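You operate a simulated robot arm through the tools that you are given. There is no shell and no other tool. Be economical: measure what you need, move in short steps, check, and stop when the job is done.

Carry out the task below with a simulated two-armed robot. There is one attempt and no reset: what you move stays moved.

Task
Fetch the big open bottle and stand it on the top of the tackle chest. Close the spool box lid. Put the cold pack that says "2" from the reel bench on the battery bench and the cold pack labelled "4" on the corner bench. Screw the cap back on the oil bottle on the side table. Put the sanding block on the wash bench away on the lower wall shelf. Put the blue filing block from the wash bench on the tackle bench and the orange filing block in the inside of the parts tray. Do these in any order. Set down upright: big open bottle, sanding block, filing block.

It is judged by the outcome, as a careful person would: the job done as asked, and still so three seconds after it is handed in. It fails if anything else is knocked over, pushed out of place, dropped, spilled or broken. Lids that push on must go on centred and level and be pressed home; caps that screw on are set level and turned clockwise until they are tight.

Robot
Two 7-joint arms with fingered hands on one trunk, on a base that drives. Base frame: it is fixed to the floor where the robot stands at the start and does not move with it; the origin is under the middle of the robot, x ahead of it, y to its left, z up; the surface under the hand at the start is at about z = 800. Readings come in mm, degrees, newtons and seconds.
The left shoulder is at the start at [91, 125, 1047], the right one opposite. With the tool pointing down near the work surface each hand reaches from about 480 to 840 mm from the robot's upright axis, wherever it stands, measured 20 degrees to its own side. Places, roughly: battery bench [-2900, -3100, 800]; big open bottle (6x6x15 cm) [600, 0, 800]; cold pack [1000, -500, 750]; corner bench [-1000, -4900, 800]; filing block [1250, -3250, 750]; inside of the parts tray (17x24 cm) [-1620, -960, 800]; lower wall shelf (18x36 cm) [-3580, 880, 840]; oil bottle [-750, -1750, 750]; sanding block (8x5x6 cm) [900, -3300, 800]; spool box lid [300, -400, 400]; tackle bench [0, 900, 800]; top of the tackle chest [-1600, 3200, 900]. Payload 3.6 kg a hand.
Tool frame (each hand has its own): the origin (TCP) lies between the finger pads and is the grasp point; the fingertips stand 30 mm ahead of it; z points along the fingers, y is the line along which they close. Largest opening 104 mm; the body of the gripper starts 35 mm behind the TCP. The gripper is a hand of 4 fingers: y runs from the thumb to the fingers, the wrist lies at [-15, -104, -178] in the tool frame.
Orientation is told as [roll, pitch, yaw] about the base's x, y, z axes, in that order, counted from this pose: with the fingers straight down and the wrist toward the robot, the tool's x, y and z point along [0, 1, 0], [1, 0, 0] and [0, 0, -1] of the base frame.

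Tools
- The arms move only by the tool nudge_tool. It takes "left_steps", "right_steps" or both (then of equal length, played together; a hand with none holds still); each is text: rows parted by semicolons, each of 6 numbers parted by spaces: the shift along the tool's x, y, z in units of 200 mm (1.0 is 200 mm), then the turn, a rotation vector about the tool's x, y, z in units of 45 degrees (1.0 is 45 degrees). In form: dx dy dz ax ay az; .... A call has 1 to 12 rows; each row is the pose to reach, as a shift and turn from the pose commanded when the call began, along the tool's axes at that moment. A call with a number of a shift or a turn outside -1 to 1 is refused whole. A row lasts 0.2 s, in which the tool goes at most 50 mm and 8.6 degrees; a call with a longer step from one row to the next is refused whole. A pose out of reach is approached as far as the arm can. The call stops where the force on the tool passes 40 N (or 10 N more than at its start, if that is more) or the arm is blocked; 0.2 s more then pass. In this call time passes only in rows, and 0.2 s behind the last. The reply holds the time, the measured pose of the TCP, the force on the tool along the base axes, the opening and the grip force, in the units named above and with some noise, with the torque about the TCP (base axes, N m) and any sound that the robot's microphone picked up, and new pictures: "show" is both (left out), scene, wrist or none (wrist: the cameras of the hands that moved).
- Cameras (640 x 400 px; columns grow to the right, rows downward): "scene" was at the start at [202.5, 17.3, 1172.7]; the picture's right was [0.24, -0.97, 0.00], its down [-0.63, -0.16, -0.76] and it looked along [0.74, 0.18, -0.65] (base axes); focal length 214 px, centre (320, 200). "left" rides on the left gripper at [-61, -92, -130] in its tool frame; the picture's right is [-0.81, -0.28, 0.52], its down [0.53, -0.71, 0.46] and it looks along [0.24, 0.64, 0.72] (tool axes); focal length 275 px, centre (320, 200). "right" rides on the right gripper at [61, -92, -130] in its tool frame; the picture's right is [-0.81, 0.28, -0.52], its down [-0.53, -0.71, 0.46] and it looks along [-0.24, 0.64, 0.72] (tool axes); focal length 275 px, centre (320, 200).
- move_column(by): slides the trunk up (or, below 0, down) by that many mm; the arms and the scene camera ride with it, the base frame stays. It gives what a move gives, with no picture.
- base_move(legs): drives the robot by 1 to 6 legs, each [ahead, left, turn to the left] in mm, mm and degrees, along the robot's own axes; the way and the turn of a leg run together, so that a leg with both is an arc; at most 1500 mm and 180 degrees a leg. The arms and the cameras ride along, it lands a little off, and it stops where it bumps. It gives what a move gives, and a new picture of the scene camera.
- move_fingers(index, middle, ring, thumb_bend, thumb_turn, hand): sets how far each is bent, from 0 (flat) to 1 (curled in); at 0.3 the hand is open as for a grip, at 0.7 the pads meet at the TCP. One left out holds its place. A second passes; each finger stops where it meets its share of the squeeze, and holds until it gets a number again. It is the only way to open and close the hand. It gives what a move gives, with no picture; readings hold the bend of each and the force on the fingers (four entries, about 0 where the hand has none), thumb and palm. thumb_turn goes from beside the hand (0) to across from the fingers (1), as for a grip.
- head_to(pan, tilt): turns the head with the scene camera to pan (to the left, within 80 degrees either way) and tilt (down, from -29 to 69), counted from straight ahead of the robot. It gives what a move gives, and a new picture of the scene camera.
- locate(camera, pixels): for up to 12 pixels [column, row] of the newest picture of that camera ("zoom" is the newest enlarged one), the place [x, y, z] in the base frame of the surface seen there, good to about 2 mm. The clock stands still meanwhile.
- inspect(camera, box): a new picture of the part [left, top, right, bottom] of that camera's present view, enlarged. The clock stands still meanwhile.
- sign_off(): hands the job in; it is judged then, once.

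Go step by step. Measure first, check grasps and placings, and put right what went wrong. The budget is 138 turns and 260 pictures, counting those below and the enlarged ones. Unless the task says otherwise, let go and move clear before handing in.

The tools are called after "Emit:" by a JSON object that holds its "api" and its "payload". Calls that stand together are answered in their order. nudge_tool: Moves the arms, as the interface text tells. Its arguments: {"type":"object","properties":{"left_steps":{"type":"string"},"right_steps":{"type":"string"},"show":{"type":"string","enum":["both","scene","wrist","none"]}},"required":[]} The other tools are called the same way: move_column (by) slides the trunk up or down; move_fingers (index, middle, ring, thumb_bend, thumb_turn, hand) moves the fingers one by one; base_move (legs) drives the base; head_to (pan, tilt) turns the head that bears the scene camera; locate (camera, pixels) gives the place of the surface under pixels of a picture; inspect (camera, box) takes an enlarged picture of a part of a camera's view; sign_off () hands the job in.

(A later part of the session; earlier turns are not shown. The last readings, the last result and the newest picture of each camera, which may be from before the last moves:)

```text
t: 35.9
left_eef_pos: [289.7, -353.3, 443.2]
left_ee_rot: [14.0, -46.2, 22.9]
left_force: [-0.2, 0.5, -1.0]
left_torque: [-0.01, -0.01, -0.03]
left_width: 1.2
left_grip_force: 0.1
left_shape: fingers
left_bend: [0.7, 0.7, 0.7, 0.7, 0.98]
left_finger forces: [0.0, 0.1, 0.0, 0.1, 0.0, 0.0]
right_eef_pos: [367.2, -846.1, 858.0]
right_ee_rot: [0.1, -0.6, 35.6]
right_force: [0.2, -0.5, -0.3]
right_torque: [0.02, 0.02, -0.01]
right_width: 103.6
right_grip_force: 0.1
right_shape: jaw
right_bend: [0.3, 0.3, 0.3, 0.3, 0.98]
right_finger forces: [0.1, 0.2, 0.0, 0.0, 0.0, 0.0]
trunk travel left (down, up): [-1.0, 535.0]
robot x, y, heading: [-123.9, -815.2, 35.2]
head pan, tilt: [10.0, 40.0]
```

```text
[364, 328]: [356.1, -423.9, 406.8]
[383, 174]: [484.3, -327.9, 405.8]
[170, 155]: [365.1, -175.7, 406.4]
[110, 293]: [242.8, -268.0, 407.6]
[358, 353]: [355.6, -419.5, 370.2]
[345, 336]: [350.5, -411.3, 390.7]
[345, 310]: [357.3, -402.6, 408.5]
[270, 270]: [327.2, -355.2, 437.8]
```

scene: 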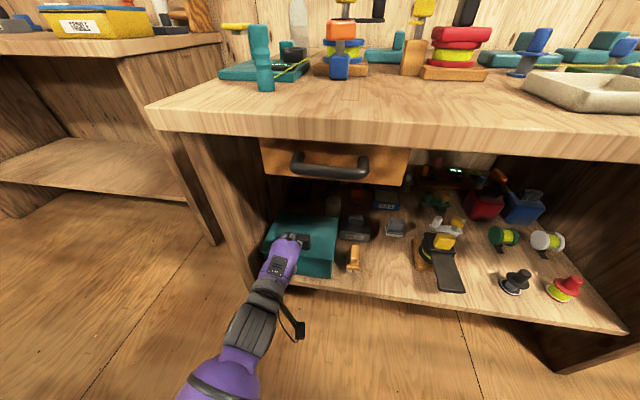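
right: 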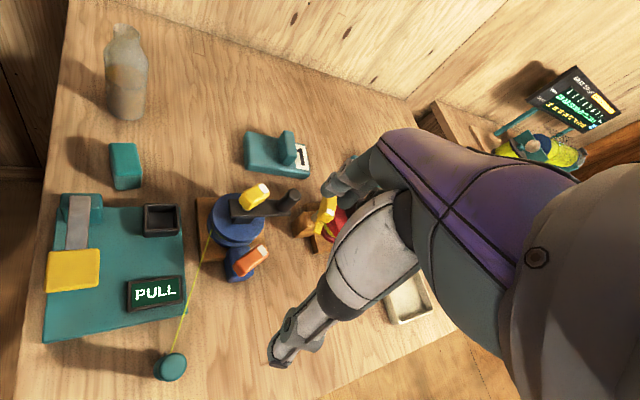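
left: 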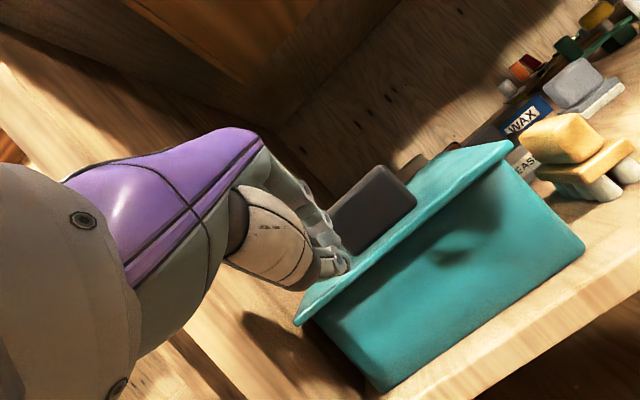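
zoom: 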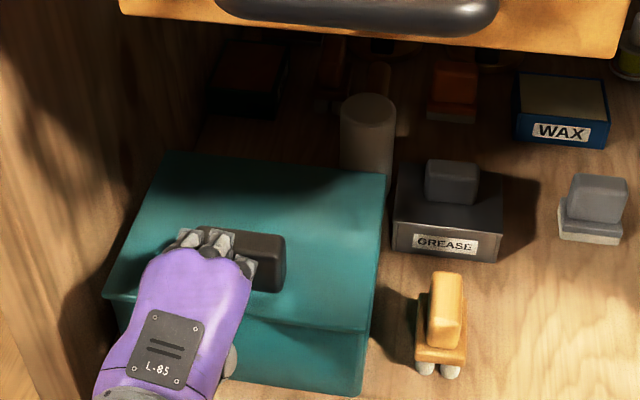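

Front overhang is about 3 mm, back seems covered. One small 4 mm push with the arm while watching the force.

Emit:
{"api": "nudge_tool", "payload": {"left_steps": "0 0.007 0.007 0 0 0; 0 0.014 0.014 0 0 0", "show": "none"}}

Emit:
{"api": "inspect", "payload": {"camera": "scene", "box": [250, 190, 350, 280]}}

Emit:
{"api": "locate", "payload": {"camera": "scene", "pixels": [[341, 259], [346, 218], [339, 259], [339, 265], [338, 255], [289, 216], [270, 252]]}}

```text
t: 36.5
left_eef_pos: [291.4, -350.0, 443.3]
left_ee_rot: [14.4, -46.0, 22.6]
left_force: [0.4, -1.5, 0.7]
left_torque: [0.0, -0.01, 0.01]
left_width: 1.0
left_grip_force: 0.1
left_shape: fingers
left_bend: [0.7, 0.7, 0.7, 0.7, 0.98]
left_finger forces: [0.0, 0.6, 0.0, 0.0, 0.0, 0.0]
right_eef_pos: [366.9, -847.4, 858.0]
right_ee_rot: [0.1, -0.6, 35.6]
right_force: [0.9, -0.5, -0.1]
right_torque: [-0.03, -0.02, 0.0]
right_width: 103.7
right_grip_force: 0.1
right_shape: jaw
right_bend: [0.3, 0.3, 0.3, 0.3, 0.98]
right_finger forces: [0.0, 0.0, 0.0, 0.0, 0.1, 0.0]
trunk travel left (down, up): [-1.0, 535.0]
robot x, y, heading: [-125.9, -815.3, 35.5]
head pan, tilt: [10.0, 40.0]
```

```text
4.44 times, centred on (300, 235) of scene
```

zoom: 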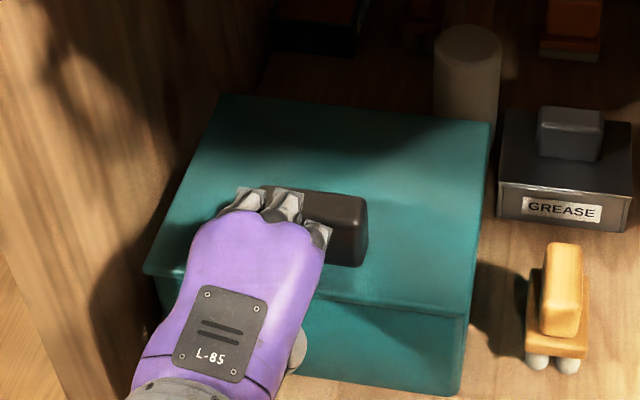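

```text
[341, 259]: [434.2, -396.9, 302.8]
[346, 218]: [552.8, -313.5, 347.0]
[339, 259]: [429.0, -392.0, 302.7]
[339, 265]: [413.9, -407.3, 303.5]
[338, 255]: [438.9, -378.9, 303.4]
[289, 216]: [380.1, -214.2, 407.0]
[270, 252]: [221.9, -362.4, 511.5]
```

The lid looks shut (its rim sits just over the box front). I back the hand out, raise the trunk and look toward the packs.

Emit:
{"api": "base_move", "payload": {"legs": [[-330, 0, 0]]}}

Emit:
{"api": "inspect", "payload": {"camera": "scene", "box": [240, 160, 340, 240]}}

Emit:
{"api": "move_column", "payload": {"by": 480}}

Emit:
{"api": "move_fingers", "payload": {"hand": "left", "index": 0.3, "middle": 0.3, "ring": 0.3, "thumb_bend": 0.3}}

Emit:
{"api": "head_to", "payload": {"pan": -10, "tilt": 40}}

```text
t: 38.7
left_eef_pos: [20.8, -541.5, 444.4]
left_ee_rot: [14.4, -46.2, 22.6]
left_force: [0.5, 0.4, -0.8]
left_torque: [0.01, -0.04, 0.05]
left_width: 0.9
left_grip_force: 0.0
left_shape: fingers
left_bend: [0.7, 0.7, 0.7, 0.7, 0.98]
left_finger forces: [0.0, 0.1, 0.0, 0.1, 0.0, 0.1]
right_eef_pos: [97.3, -1037.8, 858.6]
right_ee_rot: [0.2, -0.5, 35.7]
right_force: [0.1, -0.4, 0.2]
right_torque: [-0.01, 0.02, -0.02]
right_width: 103.9
right_grip_force: 0.0
right_shape: jaw
right_bend: [0.3, 0.3, 0.3, 0.3, 0.98]
right_finger forces: [0.1, 0.0, 0.0, 0.1, 0.1, 0.0]
trunk travel left (down, up): [-1.0, 535.0]
robot x, y, heading: [-397.6, -1007.3, 35.6]
head pan, tilt: [10.0, 40.0]
```

scene: 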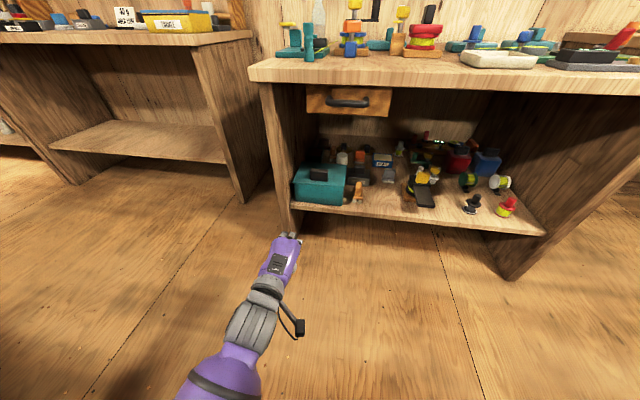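

```text
5.00 times, centred on (290, 200) of scene
```

zoom: 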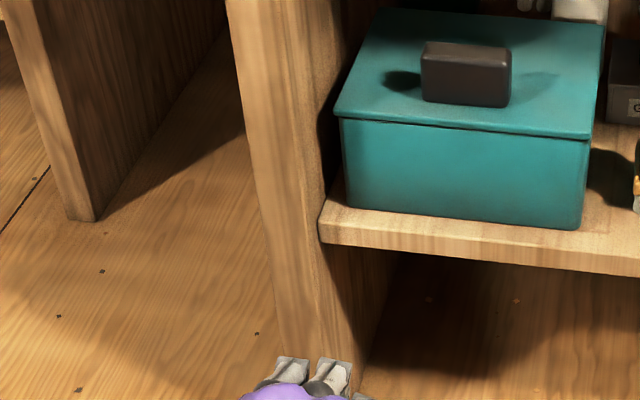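

```text
refused: 480 is not a number from -400 to 400
```

```text
t: 39.7
left_eef_pos: [21.2, -540.5, 444.0]
left_ee_rot: [14.4, -46.3, 22.6]
left_force: [-0.1, -0.1, -0.1]
left_torque: [0.0, 0.0, 0.02]
left_width: 102.9
left_grip_force: 0.0
left_shape: fingers
left_bend: [0.3, 0.3, 0.3, 0.3, 0.98]
left_finger forces: [0.0, 0.1, 0.1, 0.0, 0.0, 0.0]
right_eef_pos: [96.0, -1038.6, 858.7]
right_ee_rot: [0.2, -0.5, 35.6]
right_force: [0.2, -0.7, -0.1]
right_torque: [0.0, -0.03, 0.0]
right_width: 103.5
right_grip_force: 0.1
right_shape: jaw
right_bend: [0.3, 0.3, 0.3, 0.3, 0.98]
right_finger forces: [0.1, 0.1, 0.0, 0.0, 0.0, 0.0]
trunk travel left (down, up): [-1.0, 535.0]
robot x, y, heading: [-398.0, -1004.3, 35.5]
head pan, tilt: [10.0, 40.0]
```

```text
t: 40.5
left_eef_pos: [21.8, -540.2, 443.8]
left_ee_rot: [14.4, -46.2, 22.5]
left_force: [-0.2, 0.2, 0.2]
left_torque: [0.02, -0.02, 0.02]
left_width: 102.7
left_grip_force: 0.1
left_shape: fingers
left_bend: [0.3, 0.3, 0.3, 0.3, 0.98]
left_finger forces: [0.1, 0.1, 0.0, 0.1, 0.0, 0.1]
right_eef_pos: [97.4, -1038.4, 857.5]
right_ee_rot: [0.2, -0.6, 35.7]
right_force: [0.3, 0.4, -0.4]
right_torque: [-0.01, -0.02, -0.03]
right_width: 103.7
right_grip_force: 0.0
right_shape: jaw
right_bend: [0.3, 0.3, 0.3, 0.3, 0.98]
right_finger forces: [0.0, 0.0, 0.0, 0.0, 0.0, 0.0]
trunk travel left (down, up): [-1.0, 535.0]
robot x, y, heading: [-398.3, -1005.6, 35.3]
head pan, tilt: [-10.0, 40.0]
```

scene: 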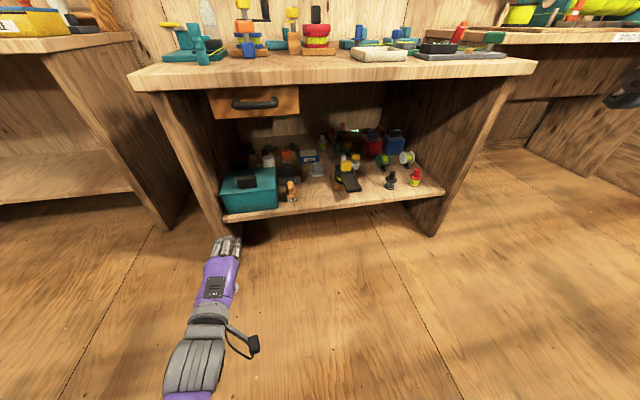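

The spool box is shut squarely. Now I raise the trunk and straighten the left hand to point down again.

Emit:
{"api": "move_column", "payload": {"by": 374}}

Emit:
{"api": "nudge_tool", "payload": {"left_steps": "0.036 0.15 -0.14 0.167 -0.03 -0.023; 0.072 0.3 -0.28 0.333 -0.06 -0.045; 0.108 0.45 -0.42 0.5 -0.09 -0.068; 0.143 0.6 -0.56 0.667 -0.12 -0.09; 0.179 0.75 -0.7 0.833 -0.15 -0.113; 0.215 0.9 -0.84 1 -0.18 -0.135", "show": "none"}}

Emit:
{"api": "head_to", "payload": {"pan": -20, "tilt": 35}}

```text
t: 44.1
left_eef_pos: [20.4, -540.6, 817.8]
left_ee_rot: [14.5, -46.2, 22.7]
left_force: [-0.6, -0.3, -1.8]
left_torque: [0.0, 0.01, 0.03]
left_width: 102.6
left_grip_force: 0.0
left_shape: fingers
left_bend: [0.3, 0.3, 0.3, 0.3, 0.98]
left_finger forces: [0.1, 0.0, 0.0, 0.0, 0.1, 0.1]
right_eef_pos: [96.5, -1037.2, 1231.1]
right_ee_rot: [0.2, -0.7, 35.6]
right_force: [0.0, 0.6, -0.3]
right_torque: [-0.05, 0.0, 0.02]
right_width: 103.9
right_grip_force: 0.1
right_shape: jaw
right_bend: [0.3, 0.3, 0.3, 0.3, 0.98]
right_finger forces: [0.0, 0.1, 0.0, 0.0, 0.0, 0.0]
trunk travel left (down, up): [-375.0, 161.0]
robot x, y, heading: [-393.5, -1002.5, 35.6]
head pan, tilt: [-10.0, 40.0]
```

```text
t: 45.5
left_eef_pos: [22.5, -545.2, 1067.4]
left_ee_rot: [0.2, -2.1, 35.1]
left_force: [-0.3, 0.0, -0.3]
left_torque: [0.03, 0.01, 0.01]
left_width: 103.1
left_grip_force: 0.0
left_shape: fingers
left_bend: [0.3, 0.3, 0.3, 0.3, 0.98]
left_finger forces: [0.0, 0.0, 0.0, 0.1, 0.1, 0.0]
right_eef_pos: [98.3, -1039.7, 1232.0]
right_ee_rot: [0.3, -0.6, 35.6]
right_force: [0.1, -0.8, -0.2]
right_torque: [0.02, 0.01, 0.02]
right_width: 103.6
right_grip_force: 0.1
right_shape: jaw
right_bend: [0.3, 0.3, 0.3, 0.3, 0.98]
right_finger forces: [0.0, 0.0, 0.1, 0.1, 0.1, 0.1]
trunk travel left (down, up): [-375.0, 161.0]
robot x, y, heading: [-398.8, -1008.3, 35.4]
head pan, tilt: [-10.0, 40.0]
```

```text
t: 46.2
left_eef_pos: [21.5, -541.5, 1067.5]
left_ee_rot: [0.3, -2.3, 35.2]
left_force: [-0.5, 0.6, 0.1]
left_torque: [-0.04, 0.04, -0.01]
left_width: 103.1
left_grip_force: 0.0
left_shape: fingers
left_bend: [0.3, 0.3, 0.3, 0.3, 0.98]
left_finger forces: [0.0, 0.0, 0.1, 0.0, 0.1, 0.0]
right_eef_pos: [96.4, -1039.2, 1231.3]
right_ee_rot: [0.2, -0.6, 35.5]
right_force: [-0.2, 0.0, 0.0]
right_torque: [0.02, 0.0, -0.01]
right_width: 103.8
right_grip_force: 0.0
right_shape: jaw
right_bend: [0.3, 0.3, 0.3, 0.3, 0.98]
right_finger forces: [0.1, 0.0, 0.0, 0.0, 0.0, 0.1]
trunk travel left (down, up): [-375.0, 161.0]
robot x, y, heading: [-399.9, -1009.4, 35.3]
head pan, tilt: [-20.0, 35.0]
```

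scene: 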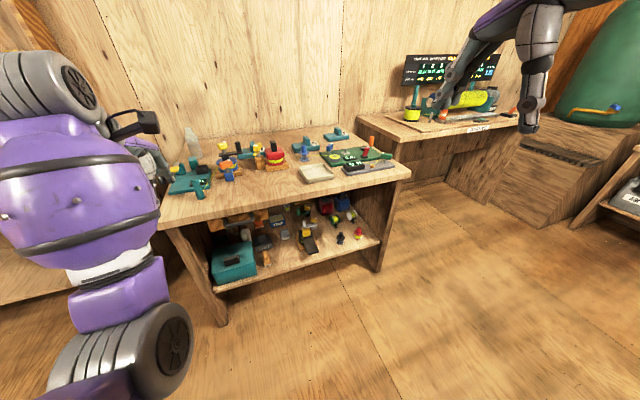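

I measure the right end of the reel bench and the neighbouring bench to choose a stand for the packs.

Emit:
{"api": "locate", "payload": {"camera": "scene", "pixels": [[410, 173], [367, 134], [418, 147], [450, 185], [378, 270], [309, 145], [338, 133], [520, 130], [490, 225], [215, 325]]}}

Emit:
{"api": "inspect", "payload": {"camera": "scene", "box": [280, 120, 420, 200]}}

```text
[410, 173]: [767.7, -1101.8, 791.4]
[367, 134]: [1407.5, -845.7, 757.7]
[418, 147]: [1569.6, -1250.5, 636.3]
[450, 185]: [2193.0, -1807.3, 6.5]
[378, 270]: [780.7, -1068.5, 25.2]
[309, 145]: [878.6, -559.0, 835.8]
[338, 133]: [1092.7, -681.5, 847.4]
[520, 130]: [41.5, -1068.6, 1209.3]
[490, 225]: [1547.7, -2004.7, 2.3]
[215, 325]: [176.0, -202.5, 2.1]
```

```text
4.57 times, centred on (350, 160) of scene
```

zoom: 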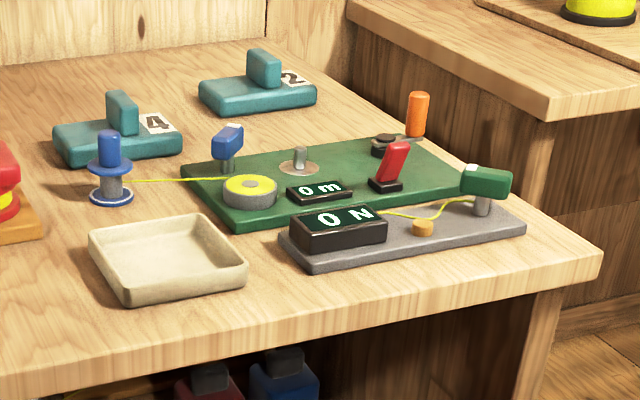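

Pack "2" is best reached from beyond the bench's right end: I drive to about (1095,-1400), facing +y, then look.

Emit:
{"api": "base_move", "payload": {"legs": [[286, -805, 0], [0, 0, 65], [-193, -773, 0], [150, -30, 0]]}}

Emit:
{"api": "head_to", "payload": {"pan": 0, "tilt": 45}}

```text
t: 64.1
left_eef_pos: [856.4, -842.0, 1067.1]
left_ee_rot: [0.3, -2.3, 97.9]
left_force: [-1.0, -0.1, 0.8]
left_torque: [-0.01, 0.0, -0.01]
left_width: 103.2
left_grip_force: 0.0
left_shape: fingers
left_bend: [0.3, 0.3, 0.3, 0.3, 0.98]
left_finger forces: [0.0, 0.0, 0.1, 0.0, 0.1, 0.0]
right_eef_pos: [1331.4, -1002.8, 1230.9]
right_ee_rot: [0.3, -0.6, 98.4]
right_force: [-0.5, 1.1, 0.7]
right_torque: [-0.03, 0.02, -0.02]
right_width: 103.9
right_grip_force: 0.1
right_shape: jaw
right_bend: [0.3, 0.3, 0.3, 0.3, 0.98]
right_finger forces: [0.1, 0.1, 0.0, 0.0, 0.0, 0.1]
trunk travel left (down, up): [-375.0, 161.0]
robot x, y, heading: [1077.5, -1426.9, 98.1]
head pan, tilt: [-20.0, 35.0]
```

scene: 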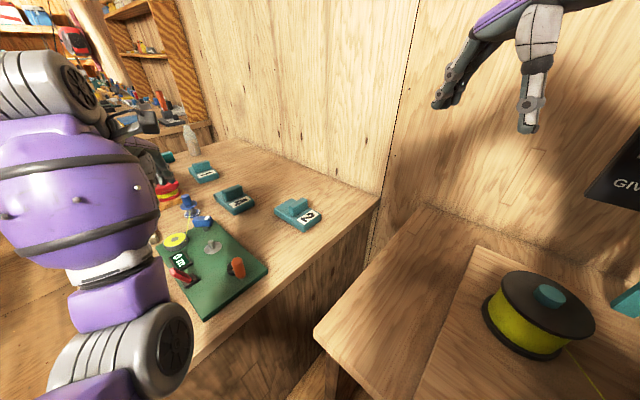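

```text
t: 64.9
left_eef_pos: [857.7, -842.6, 1067.4]
left_ee_rot: [0.2, -2.1, 97.9]
left_force: [0.1, 0.9, -0.8]
left_torque: [-0.02, -0.01, -0.01]
left_width: 103.1
left_grip_force: 0.0
left_shape: fingers
left_bend: [0.3, 0.3, 0.3, 0.3, 0.98]
left_finger forces: [0.1, 0.1, 0.0, 0.0, 0.0, 0.0]
right_eef_pos: [1333.5, -1003.8, 1232.2]
right_ee_rot: [0.1, -0.6, 98.3]
right_force: [-0.8, -0.8, -0.1]
right_torque: [0.0, 0.02, 0.01]
right_width: 103.9
right_grip_force: 0.0
right_shape: jaw
right_bend: [0.3, 0.3, 0.3, 0.3, 0.98]
right_finger forces: [0.0, 0.0, 0.0, 0.1, 0.0, 0.0]
trunk travel left (down, up): [-375.0, 161.0]
robot x, y, heading: [1080.5, -1423.7, 98.0]
head pan, tilt: [0.0, 45.0]
```

scene: 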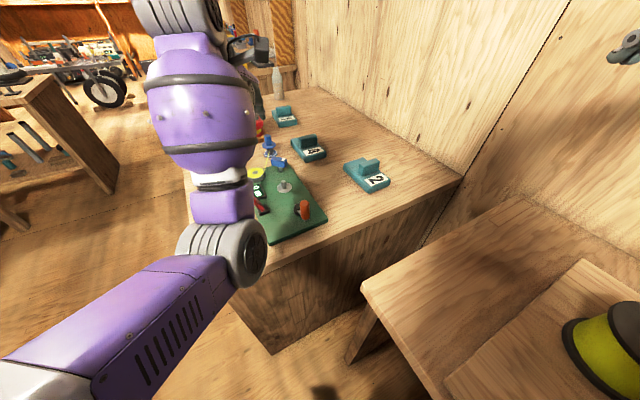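

Labels "4" at (313,155) and "2" at (375,182) are readable. I measure the neighbouring bench's corner and the pack posts.

Emit:
{"api": "inspect", "payload": {"camera": "scene", "box": [270, 120, 430, 220]}}

Emit:
{"api": "locate", "payload": {"camera": "scene", "pixels": [[362, 288], [455, 215], [462, 178], [272, 350], [415, 385], [305, 208], [370, 163], [311, 141]]}}

```text
4.00 times, centred on (350, 170) of scene
```

zoom: 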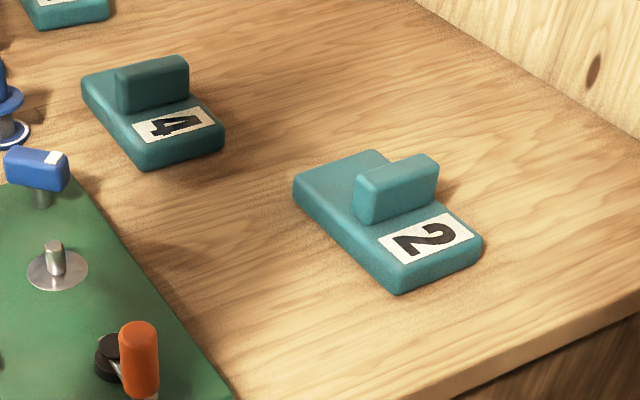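

```text
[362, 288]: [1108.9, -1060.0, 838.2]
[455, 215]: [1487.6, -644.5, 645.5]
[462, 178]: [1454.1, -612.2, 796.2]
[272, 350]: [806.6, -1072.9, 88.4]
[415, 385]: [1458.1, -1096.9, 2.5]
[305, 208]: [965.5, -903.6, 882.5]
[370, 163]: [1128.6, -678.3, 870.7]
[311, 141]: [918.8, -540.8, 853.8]
```

Emit:
{"api": "locate", "payload": {"camera": "zoom", "pixels": [[358, 205], [377, 220], [437, 168], [418, 157], [360, 178], [400, 290], [480, 240], [300, 195], [117, 90], [188, 90], [120, 70], [145, 165]]}}

Emit:
{"api": "locate", "payload": {"camera": "scene", "pixels": [[370, 288], [400, 275], [480, 220], [420, 340], [450, 385], [352, 358], [366, 297], [500, 300]]}}

```text
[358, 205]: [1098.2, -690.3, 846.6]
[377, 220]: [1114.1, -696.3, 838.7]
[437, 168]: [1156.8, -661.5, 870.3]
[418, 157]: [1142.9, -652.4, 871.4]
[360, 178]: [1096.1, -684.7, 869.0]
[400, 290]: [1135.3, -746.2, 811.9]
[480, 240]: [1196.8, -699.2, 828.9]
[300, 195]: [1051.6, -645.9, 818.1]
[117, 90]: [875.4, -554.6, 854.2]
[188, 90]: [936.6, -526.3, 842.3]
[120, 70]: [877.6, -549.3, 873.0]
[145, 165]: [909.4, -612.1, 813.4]
```

```text
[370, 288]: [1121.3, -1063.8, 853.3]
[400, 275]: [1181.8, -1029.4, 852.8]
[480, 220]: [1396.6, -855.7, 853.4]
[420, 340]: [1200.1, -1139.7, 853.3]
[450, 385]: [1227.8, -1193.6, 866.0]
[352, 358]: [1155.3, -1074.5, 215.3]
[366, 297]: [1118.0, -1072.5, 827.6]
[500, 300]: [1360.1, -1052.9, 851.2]
```

Neighbour bench (top z 853) has its corner at (1115,-1065), so I stay here. Pack 2's post: centre about (1127,-672), top z 871, thin across the 126° direction. I bring the right hand over it, yawed +28°.

Emit:
{"api": "nudge_tool", "payload": {"right_steps": "0.13 0.158 0 0 0 -0.1; 0.26 0.317 0 0 0 -0.2; 0.39 0.475 0 0 0 -0.31; 0.52 0.633 0 0 0 -0.41; 0.65 0.792 0 0 0 -0.51; 0.78 0.95 0 0 0 -0.615", "show": "none"}}

Emit:
{"api": "nudge_tool", "payload": {"right_steps": "-0.1 0.185 0 0 0 0; -0.2 0.37 0.1 0 0 0; -0.3 0.555 0.3 0 0 0; -0.39 0.74 0.5 0 0 0; -0.39 0.74 0.7 0 0 0; -0.39 0.74 0.9 0 0 0; -0.39 0.74 1 0 0 0"}}

```text
t: 66.3
left_eef_pos: [857.1, -842.5, 1068.2]
left_ee_rot: [0.2, -2.1, 97.9]
left_force: [-0.1, 0.0, -0.3]
left_torque: [0.01, -0.04, 0.0]
left_width: 103.0
left_grip_force: 0.0
left_shape: fingers
left_bend: [0.3, 0.3, 0.3, 0.3, 0.98]
left_finger forces: [0.1, 0.0, 0.0, 0.1, 0.0, 0.0]
right_eef_pos: [1151.2, -836.0, 1234.5]
right_ee_rot: [-0.3, -0.6, 126.0]
right_force: [0.4, 0.5, -0.1]
right_torque: [0.0, -0.01, 0.02]
right_width: 103.6
right_grip_force: 0.0
right_shape: jaw
right_bend: [0.3, 0.3, 0.3, 0.3, 0.98]
right_finger forces: [0.0, 0.0, 0.0, 0.0, 0.0, 0.1]
trunk travel left (down, up): [-375.0, 161.0]
robot x, y, heading: [1079.3, -1422.4, 98.0]
head pan, tilt: [0.0, 45.0]
```

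```text
refused: row 3 steps farther than a row can; nothing moved
```

One row was too long; I repeat with smaller steps.

Emit:
{"api": "nudge_tool", "payload": {"right_steps": "-0.08 0.148 0.1 0 0 0; -0.16 0.296 0.2 0 0 0; -0.24 0.444 0.35 0 0 0; -0.32 0.592 0.5 0 0 0; -0.39 0.74 0.65 0 0 0; -0.39 0.74 0.85 0 0 0; -0.39 0.74 1 0 0 0"}}

Emit:
{"api": "inspect", "payload": {"camera": "scene", "box": [300, 90, 460, 220]}}

```text
t: 67.9
left_eef_pos: [858.4, -842.1, 1067.9]
left_ee_rot: [0.3, -2.2, 97.8]
left_force: [-0.2, 0.0, 0.3]
left_torque: [-0.03, -0.03, 0.03]
left_width: 103.2
left_grip_force: 0.0
left_shape: fingers
left_bend: [0.3, 0.3, 0.3, 0.3, 0.98]
left_finger forces: [0.0, 0.0, 0.0, 0.0, 0.0, 0.1]
right_eef_pos: [1134.1, -746.2, 1123.8]
right_ee_rot: [-0.1, -0.6, 125.9]
right_force: [-0.1, -0.4, 0.6]
right_torque: [-0.01, 0.0, 0.02]
right_width: 103.7
right_grip_force: 0.1
right_shape: jaw
right_bend: [0.3, 0.3, 0.3, 0.3, 0.98]
right_finger forces: [0.0, 0.1, 0.1, 0.0, 0.0, 0.0]
right hand out of reach, approached as far as the arm can: row 3, 4, 5, 6, 7
trunk travel left (down, up): [-375.0, 161.0]
robot x, y, heading: [1077.0, -1424.4, 97.9]
head pan, tilt: [0.0, 45.0]
```

scene: 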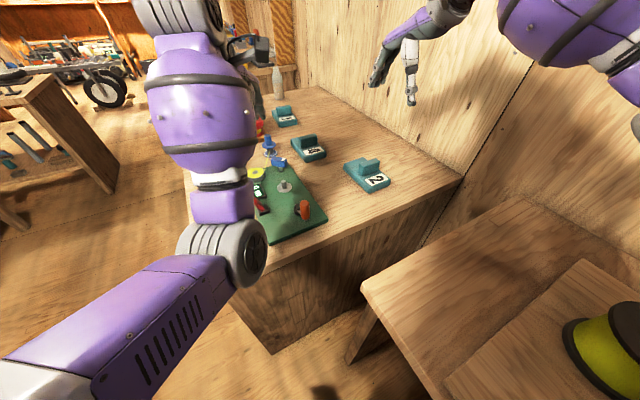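
right: 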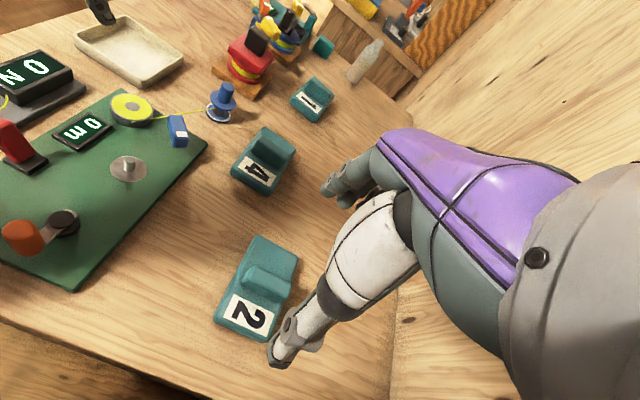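

```text
3.08 times, centred on (380, 155) of scene
```

zoom: 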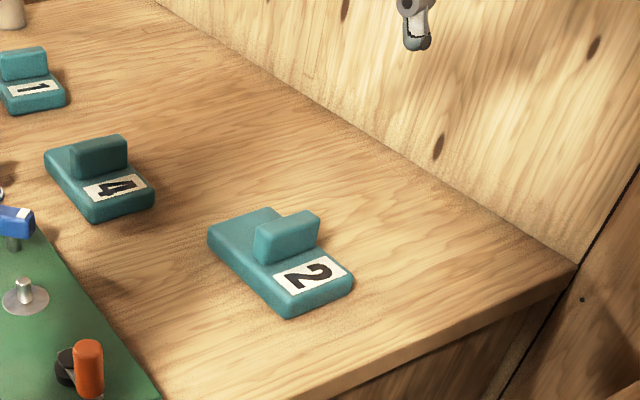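

The right arm ran out of reach. I move the base nearer (100 ahead, 66 left) and lower the trunk 100 mm.

Emit:
{"api": "base_move", "payload": {"legs": [[95, 66, 0]]}}

Emit:
{"api": "move_column", "payload": {"by": -90}}

Emit:
{"api": "inspect", "payload": {"camera": "right", "box": [120, 180, 340, 360]}}

Emit:
{"api": "locate", "payload": {"camera": "scene", "pixels": [[320, 200]]}}

```text
t: 69.2
left_eef_pos: [779.5, -754.2, 1067.5]
left_ee_rot: [0.3, -2.2, 97.7]
left_force: [0.6, 0.0, 0.0]
left_torque: [-0.04, -0.02, 0.02]
left_width: 102.9
left_grip_force: 0.0
left_shape: fingers
left_bend: [0.3, 0.3, 0.3, 0.3, 0.98]
left_finger forces: [0.1, 0.1, 0.0, 0.0, 0.0, 0.0]
right_eef_pos: [1056.2, -660.0, 1122.5]
right_ee_rot: [0.0, -0.7, 125.9]
right_force: [-0.5, 0.1, -0.3]
right_torque: [-0.01, 0.04, -0.01]
right_width: 103.8
right_grip_force: 0.0
right_shape: jaw
right_bend: [0.3, 0.3, 0.3, 0.3, 0.98]
right_finger forces: [0.1, 0.0, 0.1, 0.0, 0.0, 0.0]
trunk travel left (down, up): [-375.0, 161.0]
robot x, y, heading: [1002.3, -1337.0, 98.0]
head pan, tilt: [0.0, 45.0]
```

scene: 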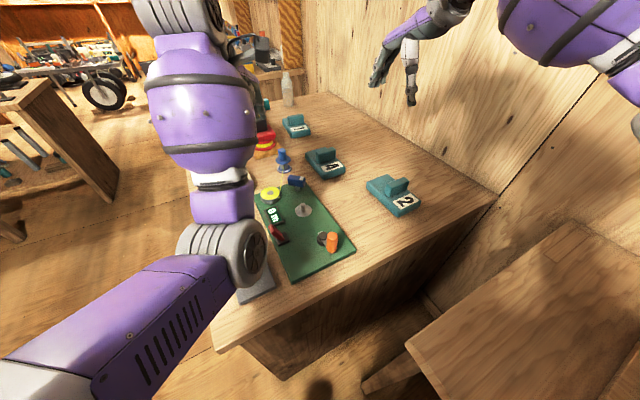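

```text
t: 70.4
left_eef_pos: [772.7, -765.1, 1001.8]
left_ee_rot: [0.3, -4.9, 98.2]
left_force: [-0.3, 0.2, 0.1]
left_torque: [0.0, 0.03, 0.01]
left_width: 102.9
left_grip_force: 0.1
left_shape: fingers
left_bend: [0.3, 0.3, 0.3, 0.3, 0.98]
left_finger forces: [0.0, 0.1, 0.0, 0.1, 0.1, 0.1]
right_eef_pos: [1051.8, -671.9, 1041.9]
right_ee_rot: [-0.7, -1.2, 126.0]
right_force: [-0.3, 0.0, 0.0]
right_torque: [0.01, -0.01, -0.01]
right_width: 104.0
right_grip_force: 0.0
right_shape: jaw
right_bend: [0.3, 0.3, 0.3, 0.3, 0.98]
right_finger forces: [0.0, 0.0, 0.1, 0.0, 0.0, 0.0]
trunk travel left (down, up): [-285.0, 251.0]
robot x, y, heading: [999.0, -1342.1, 98.2]
head pan, tilt: [0.0, 45.0]
```

```text
2.22 times, centred on (230, 270) of right
```

zoom: 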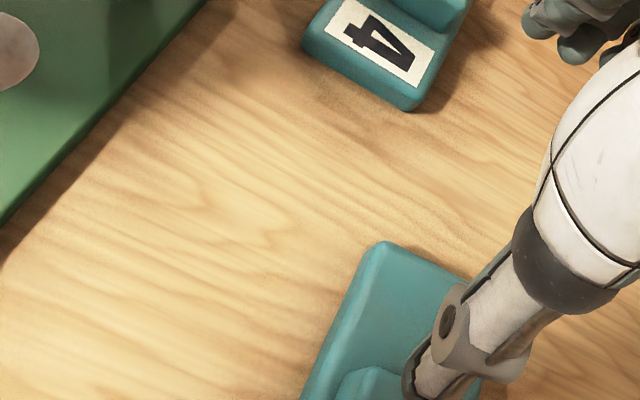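

```text
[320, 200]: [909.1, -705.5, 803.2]
```

I shift over the post and descend to z 930, then re-measure the post.

Emit:
{"api": "nudge_tool", "payload": {"right_steps": "-0.15 -0.11 0.1 0 0 0; -0.303 -0.22 0.25 0 0 0; -0.303 -0.22 0.42 0 0 0; -0.303 -0.22 0.56 0 0 0", "show": "wrist"}}

Emit:
{"api": "inspect", "payload": {"camera": "scene", "box": [340, 130, 468, 210]}}

```text
t: 71.4
left_eef_pos: [785.0, -756.7, 979.2]
left_ee_rot: [0.6, -2.3, 98.0]
left_force: [-1.8, 0.2, 0.7]
left_torque: [-0.02, -0.19, -0.02]
left_width: 103.0
left_grip_force: 0.1
left_shape: fingers
left_bend: [0.3, 0.3, 0.3, 0.3, 0.98]
left_finger forces: [0.0, 0.0, 0.0, 0.0, 0.0, 0.0]
right_eef_pos: [1163.1, -682.4, 919.1]
right_ee_rot: [-0.4, -0.7, 124.3]
right_force: [-0.6, 0.0, 0.4]
right_torque: [-0.07, -0.01, -0.02]
right_width: 103.9
right_grip_force: 0.0
right_shape: jaw
right_bend: [0.3, 0.3, 0.3, 0.3, 0.98]
right_finger forces: [0.0, 0.0, 0.1, 0.0, 0.0, 0.1]
right hand out of reach, approached as far as the arm can: row 2, 3, 4
trunk travel left (down, up): [-285.0, 251.0]
robot x, y, heading: [1001.7, -1340.5, 97.6]
head pan, tilt: [0.0, 45.0]
```

right: 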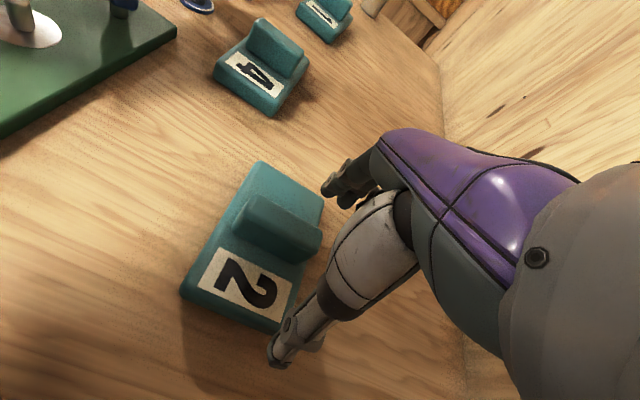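

```text
5.00 times, centred on (404, 170) of scene
```

zoom: 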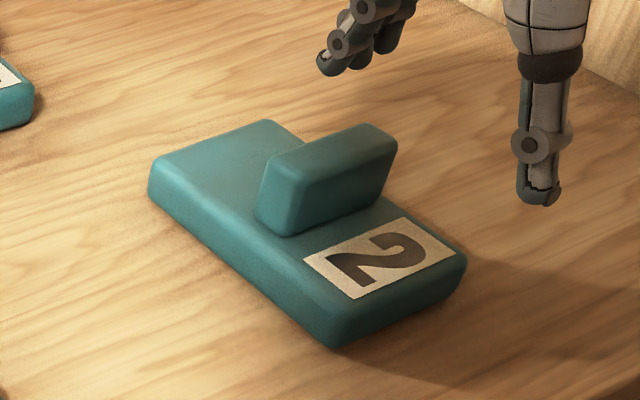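

Emit:
{"api": "locate", "payload": {"camera": "zoom", "pixels": [[265, 155], [378, 125], [395, 145], [290, 175], [292, 225], [330, 145], [385, 190], [160, 165], [335, 340], [465, 265]]}}

Emit:
{"api": "nudge_tool", "payload": {"right_steps": "0 0 0 0 0 0", "show": "none"}}

```text
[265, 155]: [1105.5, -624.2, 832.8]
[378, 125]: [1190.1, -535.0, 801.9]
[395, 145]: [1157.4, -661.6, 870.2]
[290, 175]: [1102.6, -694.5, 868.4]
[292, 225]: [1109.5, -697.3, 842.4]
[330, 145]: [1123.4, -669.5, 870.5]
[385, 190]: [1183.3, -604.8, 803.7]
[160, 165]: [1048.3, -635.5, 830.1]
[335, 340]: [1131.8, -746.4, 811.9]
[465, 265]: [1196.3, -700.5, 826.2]
```

```text
t: 71.8
left_eef_pos: [785.5, -756.2, 978.4]
left_ee_rot: [0.4, -2.3, 97.7]
left_force: [-0.2, -0.6, 0.2]
left_torque: [-0.01, 0.0, 0.0]
left_width: 102.9
left_grip_force: 0.0
left_shape: fingers
left_bend: [0.3, 0.3, 0.3, 0.3, 0.98]
left_finger forces: [0.0, 0.0, 0.0, 0.0, 0.0, 0.0]
right_eef_pos: [1163.1, -682.7, 918.7]
right_ee_rot: [-0.5, -0.4, 124.4]
right_force: [0.0, 0.1, 0.3]
right_torque: [0.03, 0.01, -0.02]
right_width: 103.9
right_grip_force: 0.1
right_shape: jaw
right_bend: [0.3, 0.3, 0.3, 0.3, 0.98]
right_finger forces: [0.0, 0.0, 0.0, 0.1, 0.0, 0.0]
trunk travel left (down, up): [-285.0, 251.0]
robot x, y, heading: [1003.7, -1340.9, 97.7]
head pan, tilt: [0.0, 45.0]
```

Post centre now measures (1125,-670), so I shift the hand by (-38,+13) and check before lowering.

Emit:
{"api": "nudge_tool", "payload": {"right_steps": "0.06 0.08 0 0 0 0; 0.12 0.161 0 0 0 0; 0.12 0.161 0.05 0 0 0", "show": "wrist"}}

```text
t: 72.6
left_eef_pos: [786.0, -756.8, 978.9]
left_ee_rot: [0.4, -2.3, 97.7]
left_force: [0.9, -0.3, -0.9]
left_torque: [0.0, 0.0, 0.04]
left_width: 103.2
left_grip_force: 0.0
left_shape: fingers
left_bend: [0.3, 0.3, 0.3, 0.3, 0.98]
left_finger forces: [0.0, 0.0, 0.1, 0.0, 0.0, 0.1]
right_eef_pos: [1120.4, -669.2, 909.2]
right_ee_rot: [0.0, -0.8, 125.7]
right_force: [-0.2, -0.6, 0.1]
right_torque: [-0.01, 0.03, 0.03]
right_width: 103.6
right_grip_force: 0.0
right_shape: jaw
right_bend: [0.3, 0.3, 0.3, 0.3, 0.98]
right_finger forces: [0.0, 0.0, 0.0, 0.1, 0.0, 0.0]
trunk travel left (down, up): [-285.0, 251.0]
robot x, y, heading: [1001.0, -1340.3, 97.9]
head pan, tilt: [0.0, 45.0]
```

right: 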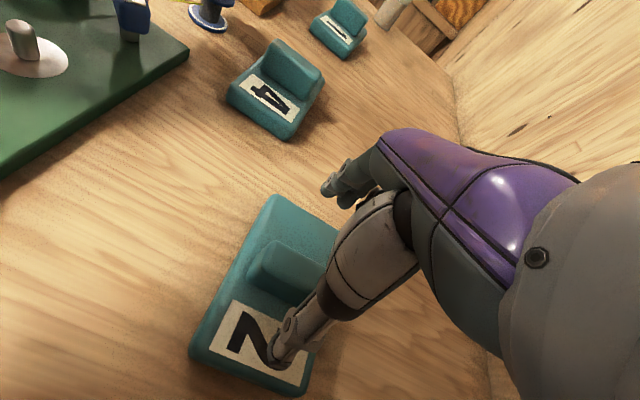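

The hand straddles the post. I descend to z 862 and close.

Emit:
{"api": "nudge_tool", "payload": {"right_steps": "-0.02 -0.01 0.1 0 0 0; -0.02 -0.01 0.18 0 0 0; -0.02 -0.01 0.235 0 0 0", "show": "none"}}

Emit:
{"api": "move_fingers", "payload": {"hand": "right", "index": 0.8, "middle": 0.8, "ring": 0.8, "thumb_bend": 0.8}}

Emit:
{"api": "inspect", "payload": {"camera": "scene", "box": [340, 110, 484, 210]}}

```text
t: 73.4
left_eef_pos: [785.0, -756.7, 979.0]
left_ee_rot: [0.5, -2.2, 97.6]
left_force: [-0.1, 0.6, 0.5]
left_torque: [0.02, -0.02, 0.03]
left_width: 103.0
left_grip_force: 0.1
left_shape: fingers
left_bend: [0.3, 0.3, 0.3, 0.3, 0.98]
left_finger forces: [0.0, 0.0, 0.1, 0.1, 0.1, 0.0]
right_eef_pos: [1125.0, -667.2, 862.8]
right_ee_rot: [0.1, -1.0, 125.7]
right_force: [-0.7, 1.0, 0.1]
right_torque: [0.02, 0.0, 0.0]
right_width: 103.9
right_grip_force: 0.2
right_shape: jaw
right_bend: [0.3, 0.3, 0.3, 0.3, 0.98]
right_finger forces: [0.0, 0.1, 0.0, 0.0, 0.0, 0.0]
trunk travel left (down, up): [-285.0, 251.0]
robot x, y, heading: [1001.4, -1340.1, 97.8]
head pan, tilt: [0.0, 45.0]
```

```text
t: 74.4
left_eef_pos: [784.8, -756.7, 980.3]
left_ee_rot: [0.3, -2.4, 97.7]
left_force: [0.0, 0.3, -0.4]
left_torque: [0.02, 0.02, -0.01]
left_width: 103.1
left_grip_force: 0.0
left_shape: fingers
left_bend: [0.3, 0.3, 0.3, 0.3, 0.98]
left_finger forces: [0.0, 0.1, 0.0, 0.0, 0.0, 0.0]
right_eef_pos: [1125.6, -666.6, 863.5]
right_ee_rot: [0.0, -1.0, 125.8]
right_force: [0.6, 4.2, 7.7]
right_torque: [-0.66, -0.26, 0.25]
right_width: 21.2
right_grip_force: 32.1
right_shape: fingers
right_bend: [0.74, 0.76, 0.78, 0.61, 0.94]
right_finger forces: [8.6, 9.3, 7.9, 0.1, 38.1, 0.0]
trunk travel left (down, up): [-285.0, 251.0]
robot x, y, heading: [1002.0, -1335.4, 97.8]
head pan, tilt: [0.0, 45.0]
```

```text
4.00 times, centred on (412, 160) of scene
```

zoom: 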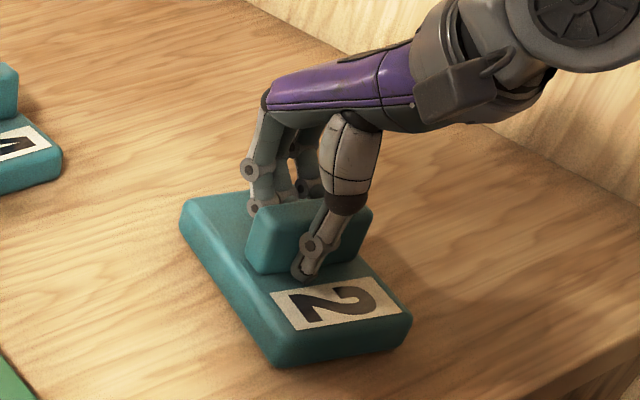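

Pack 2 is held (21 mm, 32 N). I lift it 160 mm and check.

Emit:
{"api": "nudge_tool", "payload": {"right_steps": "0 0 -0.1 0 0 0; 0 0 -0.3 0 0 0; 0 0 -0.5 0 0 0; 0 0 -0.7 0 0 0; 0 0 -0.8 0 0 0; 0 -0.2 -0.8 0 0 0; 0 -0.4 -0.8 0 0 0", "show": "scene"}}

```text
t: 76.0
left_eef_pos: [785.4, -755.9, 980.1]
left_ee_rot: [0.4, -2.3, 97.8]
left_force: [-0.1, 0.6, 0.3]
left_torque: [-0.01, 0.01, 0.03]
left_width: 102.8
left_grip_force: 0.1
left_shape: fingers
left_bend: [0.3, 0.3, 0.3, 0.3, 0.98]
left_finger forces: [0.1, 0.0, 0.1, 0.1, 0.0, 0.0]
right_eef_pos: [1172.6, -733.4, 1019.7]
right_ee_rot: [-0.1, -0.8, 125.8]
right_force: [-0.5, -0.6, -3.3]
right_torque: [0.02, -0.01, 0.0]
right_width: 21.1
right_grip_force: 24.0
right_shape: fingers
right_bend: [0.75, 0.78, 0.79, 0.61, 0.91]
right_finger forces: [12.1, 8.3, 3.5, 0.0, 23.9, 0.1]
right hand out of reach, approached as far as the arm can: row 4, 5
trunk travel left (down, up): [-285.0, 251.0]
robot x, y, heading: [1000.1, -1337.2, 98.1]
head pan, tilt: [0.0, 45.0]
```

scene: 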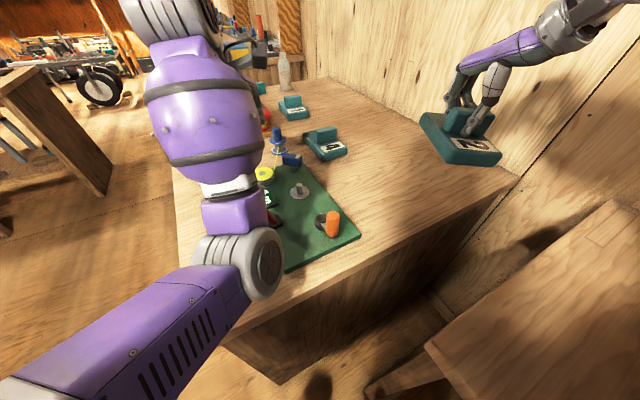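

Pack 2 hangs firmly. I drive around to the bench's front so that the left hand can take pack 4.

Emit:
{"api": "base_move", "payload": {"legs": [[-230, 0, 0], [223, 758, 0], [0, 0, -62], [314, 176, 0]]}}

Emit:
{"api": "head_to", "payload": {"pan": 5, "tilt": 40}}

```text
t: 89.2
left_eef_pos: [800.7, -660.4, 978.0]
left_ee_rot: [0.3, -2.3, 35.3]
left_force: [0.3, 0.0, -0.3]
left_torque: [-0.02, 0.0, -0.02]
left_width: 103.3
left_grip_force: 0.0
left_shape: fingers
left_bend: [0.3, 0.3, 0.3, 0.3, 0.98]
left_finger forces: [0.1, 0.0, 0.0, 0.1, 0.0, 0.1]
right_eef_pos: [1002.0, -993.5, 1019.4]
right_ee_rot: [-0.1, -0.7, 63.3]
right_force: [0.2, 0.9, -3.0]
right_torque: [0.05, 0.0, 0.0]
right_width: 20.6
right_grip_force: 23.2
right_shape: fingers
right_bend: [0.75, 0.78, 0.79, 0.61, 0.91]
right_finger forces: [11.9, 8.0, 3.0, 0.0, 22.9, 0.0]
trunk travel left (down, up): [-285.0, 251.0]
robot x, y, heading: [385.9, -1123.3, 35.6]
head pan, tilt: [0.0, 45.0]
```

scene: 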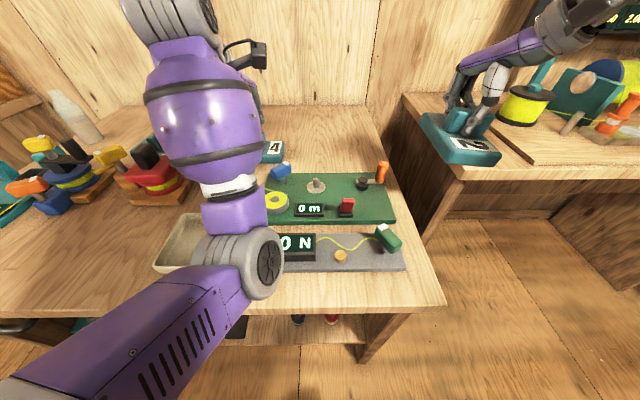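

```text
t: 89.9
left_eef_pos: [801.5, -659.8, 977.7]
left_ee_rot: [0.2, -2.2, 35.2]
left_force: [0.0, 0.4, -0.1]
left_torque: [-0.01, 0.01, 0.0]
left_width: 103.0
left_grip_force: 0.1
left_shape: fingers
left_bend: [0.3, 0.3, 0.3, 0.3, 0.98]
left_finger forces: [0.0, 0.0, 0.0, 0.0, 0.1, 0.0]
right_eef_pos: [1001.0, -993.4, 1018.7]
right_ee_rot: [-0.1, -0.5, 63.3]
right_force: [0.4, -0.2, -2.8]
right_torque: [0.03, -0.03, 0.0]
right_width: 20.7
right_grip_force: 22.4
right_shape: fingers
right_bend: [0.75, 0.78, 0.79, 0.61, 0.91]
right_finger forces: [11.9, 8.0, 3.0, 0.1, 22.9, 0.0]
trunk travel left (down, up): [-285.0, 251.0]
robot x, y, heading: [381.9, -1119.6, 35.4]
head pan, tilt: [5.0, 40.0]
```

scene: 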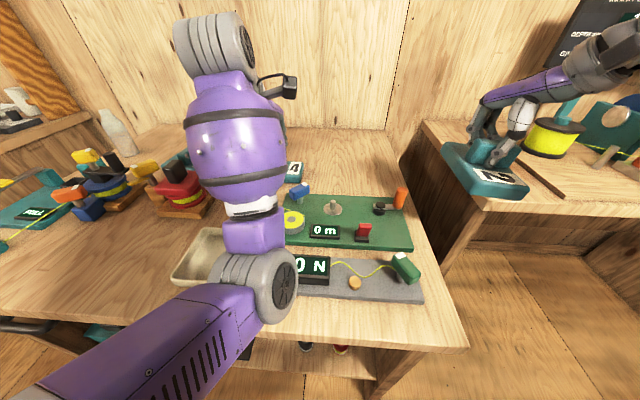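

I yaw the left hand by -90° while moving over pack 4's post (about (901,-532)), staying at z ~1000.

Emit:
{"api": "nudge_tool", "payload": {"left_steps": "0.04 0.1 -0.05 0 0 0.16; 0.08 0.2 -0.1 0 0 0.33; 0.12 0.32 -0.1 0 0 0.5; 0.16 0.45 -0.1 0 0 0.67; 0.2 0.6 -0.1 0 0 0.84; 0.235 0.75 -0.1 0 0 1", "show": "none"}}

Emit:
{"api": "nudge_tool", "payload": {"left_steps": "0 0 0 0 0 0.16; 0 0 0 0 0 0.33; 0 0 0 0 0 0.5; 0 0 0 0 0 0.67; 0 0 0 0 0 0.84; 0 0 0 0 0 1"}}

```text
t: 91.3
left_eef_pos: [886.7, -542.5, 1003.1]
left_ee_rot: [2.1, -1.7, -9.9]
left_force: [-0.7, 0.3, 0.9]
left_torque: [0.02, 0.0, 0.0]
left_width: 102.8
left_grip_force: 0.0
left_shape: fingers
left_bend: [0.3, 0.3, 0.3, 0.3, 0.98]
left_finger forces: [0.1, 0.1, 0.1, 0.0, 0.0, 0.0]
left hand out of reach, approached as far as the arm can: row 6
right_eef_pos: [1002.5, -993.0, 1019.9]
right_ee_rot: [-0.1, -0.8, 63.3]
right_force: [0.1, -0.4, -3.6]
right_torque: [0.01, -0.01, 0.0]
right_width: 20.8
right_grip_force: 23.0
right_shape: fingers
right_bend: [0.75, 0.78, 0.79, 0.61, 0.91]
right_finger forces: [11.8, 8.0, 3.1, 0.1, 23.1, 0.0]
trunk travel left (down, up): [-285.0, 251.0]
robot x, y, heading: [384.4, -1121.5, 35.2]
head pan, tilt: [5.0, 40.0]
```

```text
t: 92.7
left_eef_pos: [839.2, -600.4, 965.6]
left_ee_rot: [2.2, 0.3, -52.2]
left_force: [0.4, 0.0, -0.2]
left_torque: [-0.02, 0.0, -0.01]
left_width: 103.1
left_grip_force: 0.1
left_shape: fingers
left_bend: [0.3, 0.3, 0.3, 0.3, 0.98]
left_finger forces: [0.0, 0.0, 0.0, 0.0, 0.0, 0.1]
left hand out of reach, approached as far as the arm can: row 1, 2, 3, 4, 5, 6
right_eef_pos: [1002.7, -993.3, 1018.1]
right_ee_rot: [0.0, -0.6, 63.3]
right_force: [0.3, 0.3, -2.8]
right_torque: [0.02, 0.03, 0.04]
right_width: 20.8
right_grip_force: 23.6
right_shape: fingers
right_bend: [0.75, 0.78, 0.79, 0.61, 0.91]
right_finger forces: [11.9, 8.1, 3.1, 0.0, 23.0, 0.0]
trunk travel left (down, up): [-285.0, 251.0]
robot x, y, heading: [388.1, -1124.2, 35.4]
head pan, tilt: [5.0, 40.0]
```

scene: 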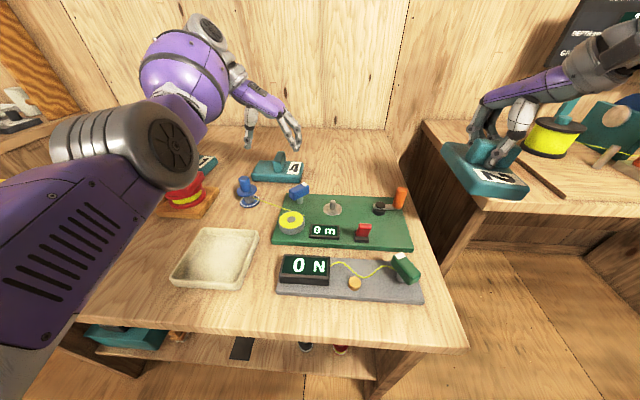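
left: 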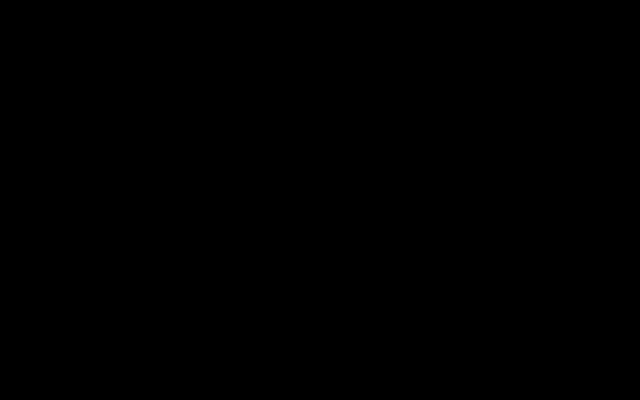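

The left hand now points the right way but is about 90 mm short. Pack 4's post at pixel (280,160); I measure it and drive 55 mm closer.

Emit:
{"api": "inspect", "payload": {"camera": "scene", "box": [230, 120, 330, 200]}}

Emit:
{"api": "locate", "payload": {"camera": "zoom", "pixels": [[285, 210], [335, 210], [300, 270], [310, 200], [345, 260], [345, 215], [280, 230], [330, 205], [425, 290], [445, 215], [140, 290]]}}

Emit:
{"api": "base_move", "payload": {"legs": [[55, 0, 0]]}}

```text
5.00 times, centred on (280, 160) of scene
```

zoom: 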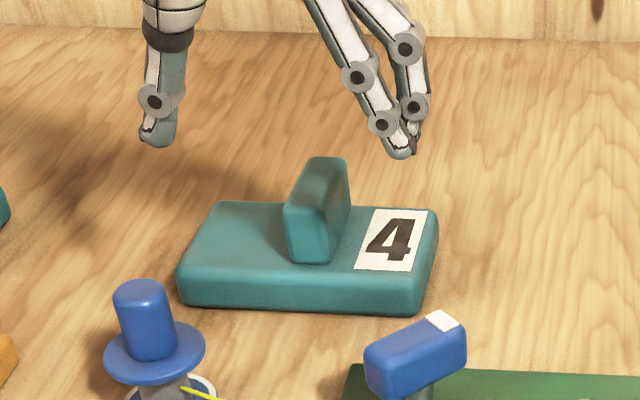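

```text
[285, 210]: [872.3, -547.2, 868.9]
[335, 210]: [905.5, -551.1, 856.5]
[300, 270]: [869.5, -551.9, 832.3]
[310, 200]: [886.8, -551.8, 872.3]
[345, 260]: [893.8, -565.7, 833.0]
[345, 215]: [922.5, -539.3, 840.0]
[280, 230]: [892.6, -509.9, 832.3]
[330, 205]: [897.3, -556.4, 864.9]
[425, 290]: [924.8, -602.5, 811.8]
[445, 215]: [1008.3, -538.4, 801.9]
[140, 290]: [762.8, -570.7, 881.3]
```

```text
t: 93.6
left_eef_pos: [883.3, -567.3, 966.6]
left_ee_rot: [2.1, 0.1, -51.9]
left_force: [0.8, -0.7, -0.5]
left_torque: [0.0, -0.02, 0.0]
left_width: 103.2
left_grip_force: 0.1
left_shape: fingers
left_bend: [0.3, 0.3, 0.3, 0.3, 0.98]
left_finger forces: [0.0, 0.0, 0.0, 0.0, 0.1, 0.1]
right_eef_pos: [1046.8, -960.9, 1018.9]
right_ee_rot: [-0.1, -0.7, 63.2]
right_force: [-0.1, -0.5, -4.4]
right_torque: [0.0, 0.03, -0.02]
right_width: 20.5
right_grip_force: 23.8
right_shape: fingers
right_bend: [0.75, 0.78, 0.79, 0.61, 0.91]
right_finger forces: [11.8, 8.1, 3.0, 0.0, 23.0, 0.1]
trunk travel left (down, up): [-285.0, 251.0]
robot x, y, heading: [429.2, -1093.6, 35.3]
head pan, tilt: [5.0, 40.0]
```

scene: 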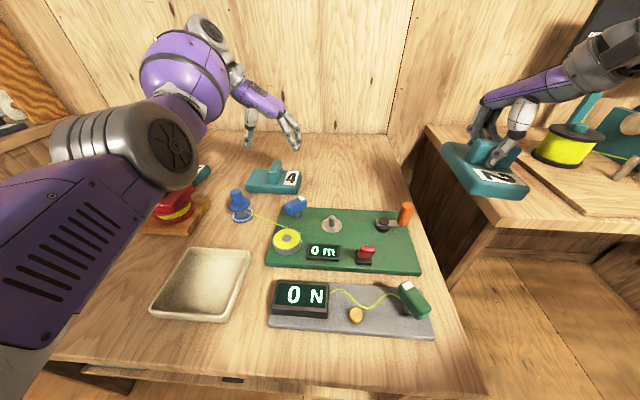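

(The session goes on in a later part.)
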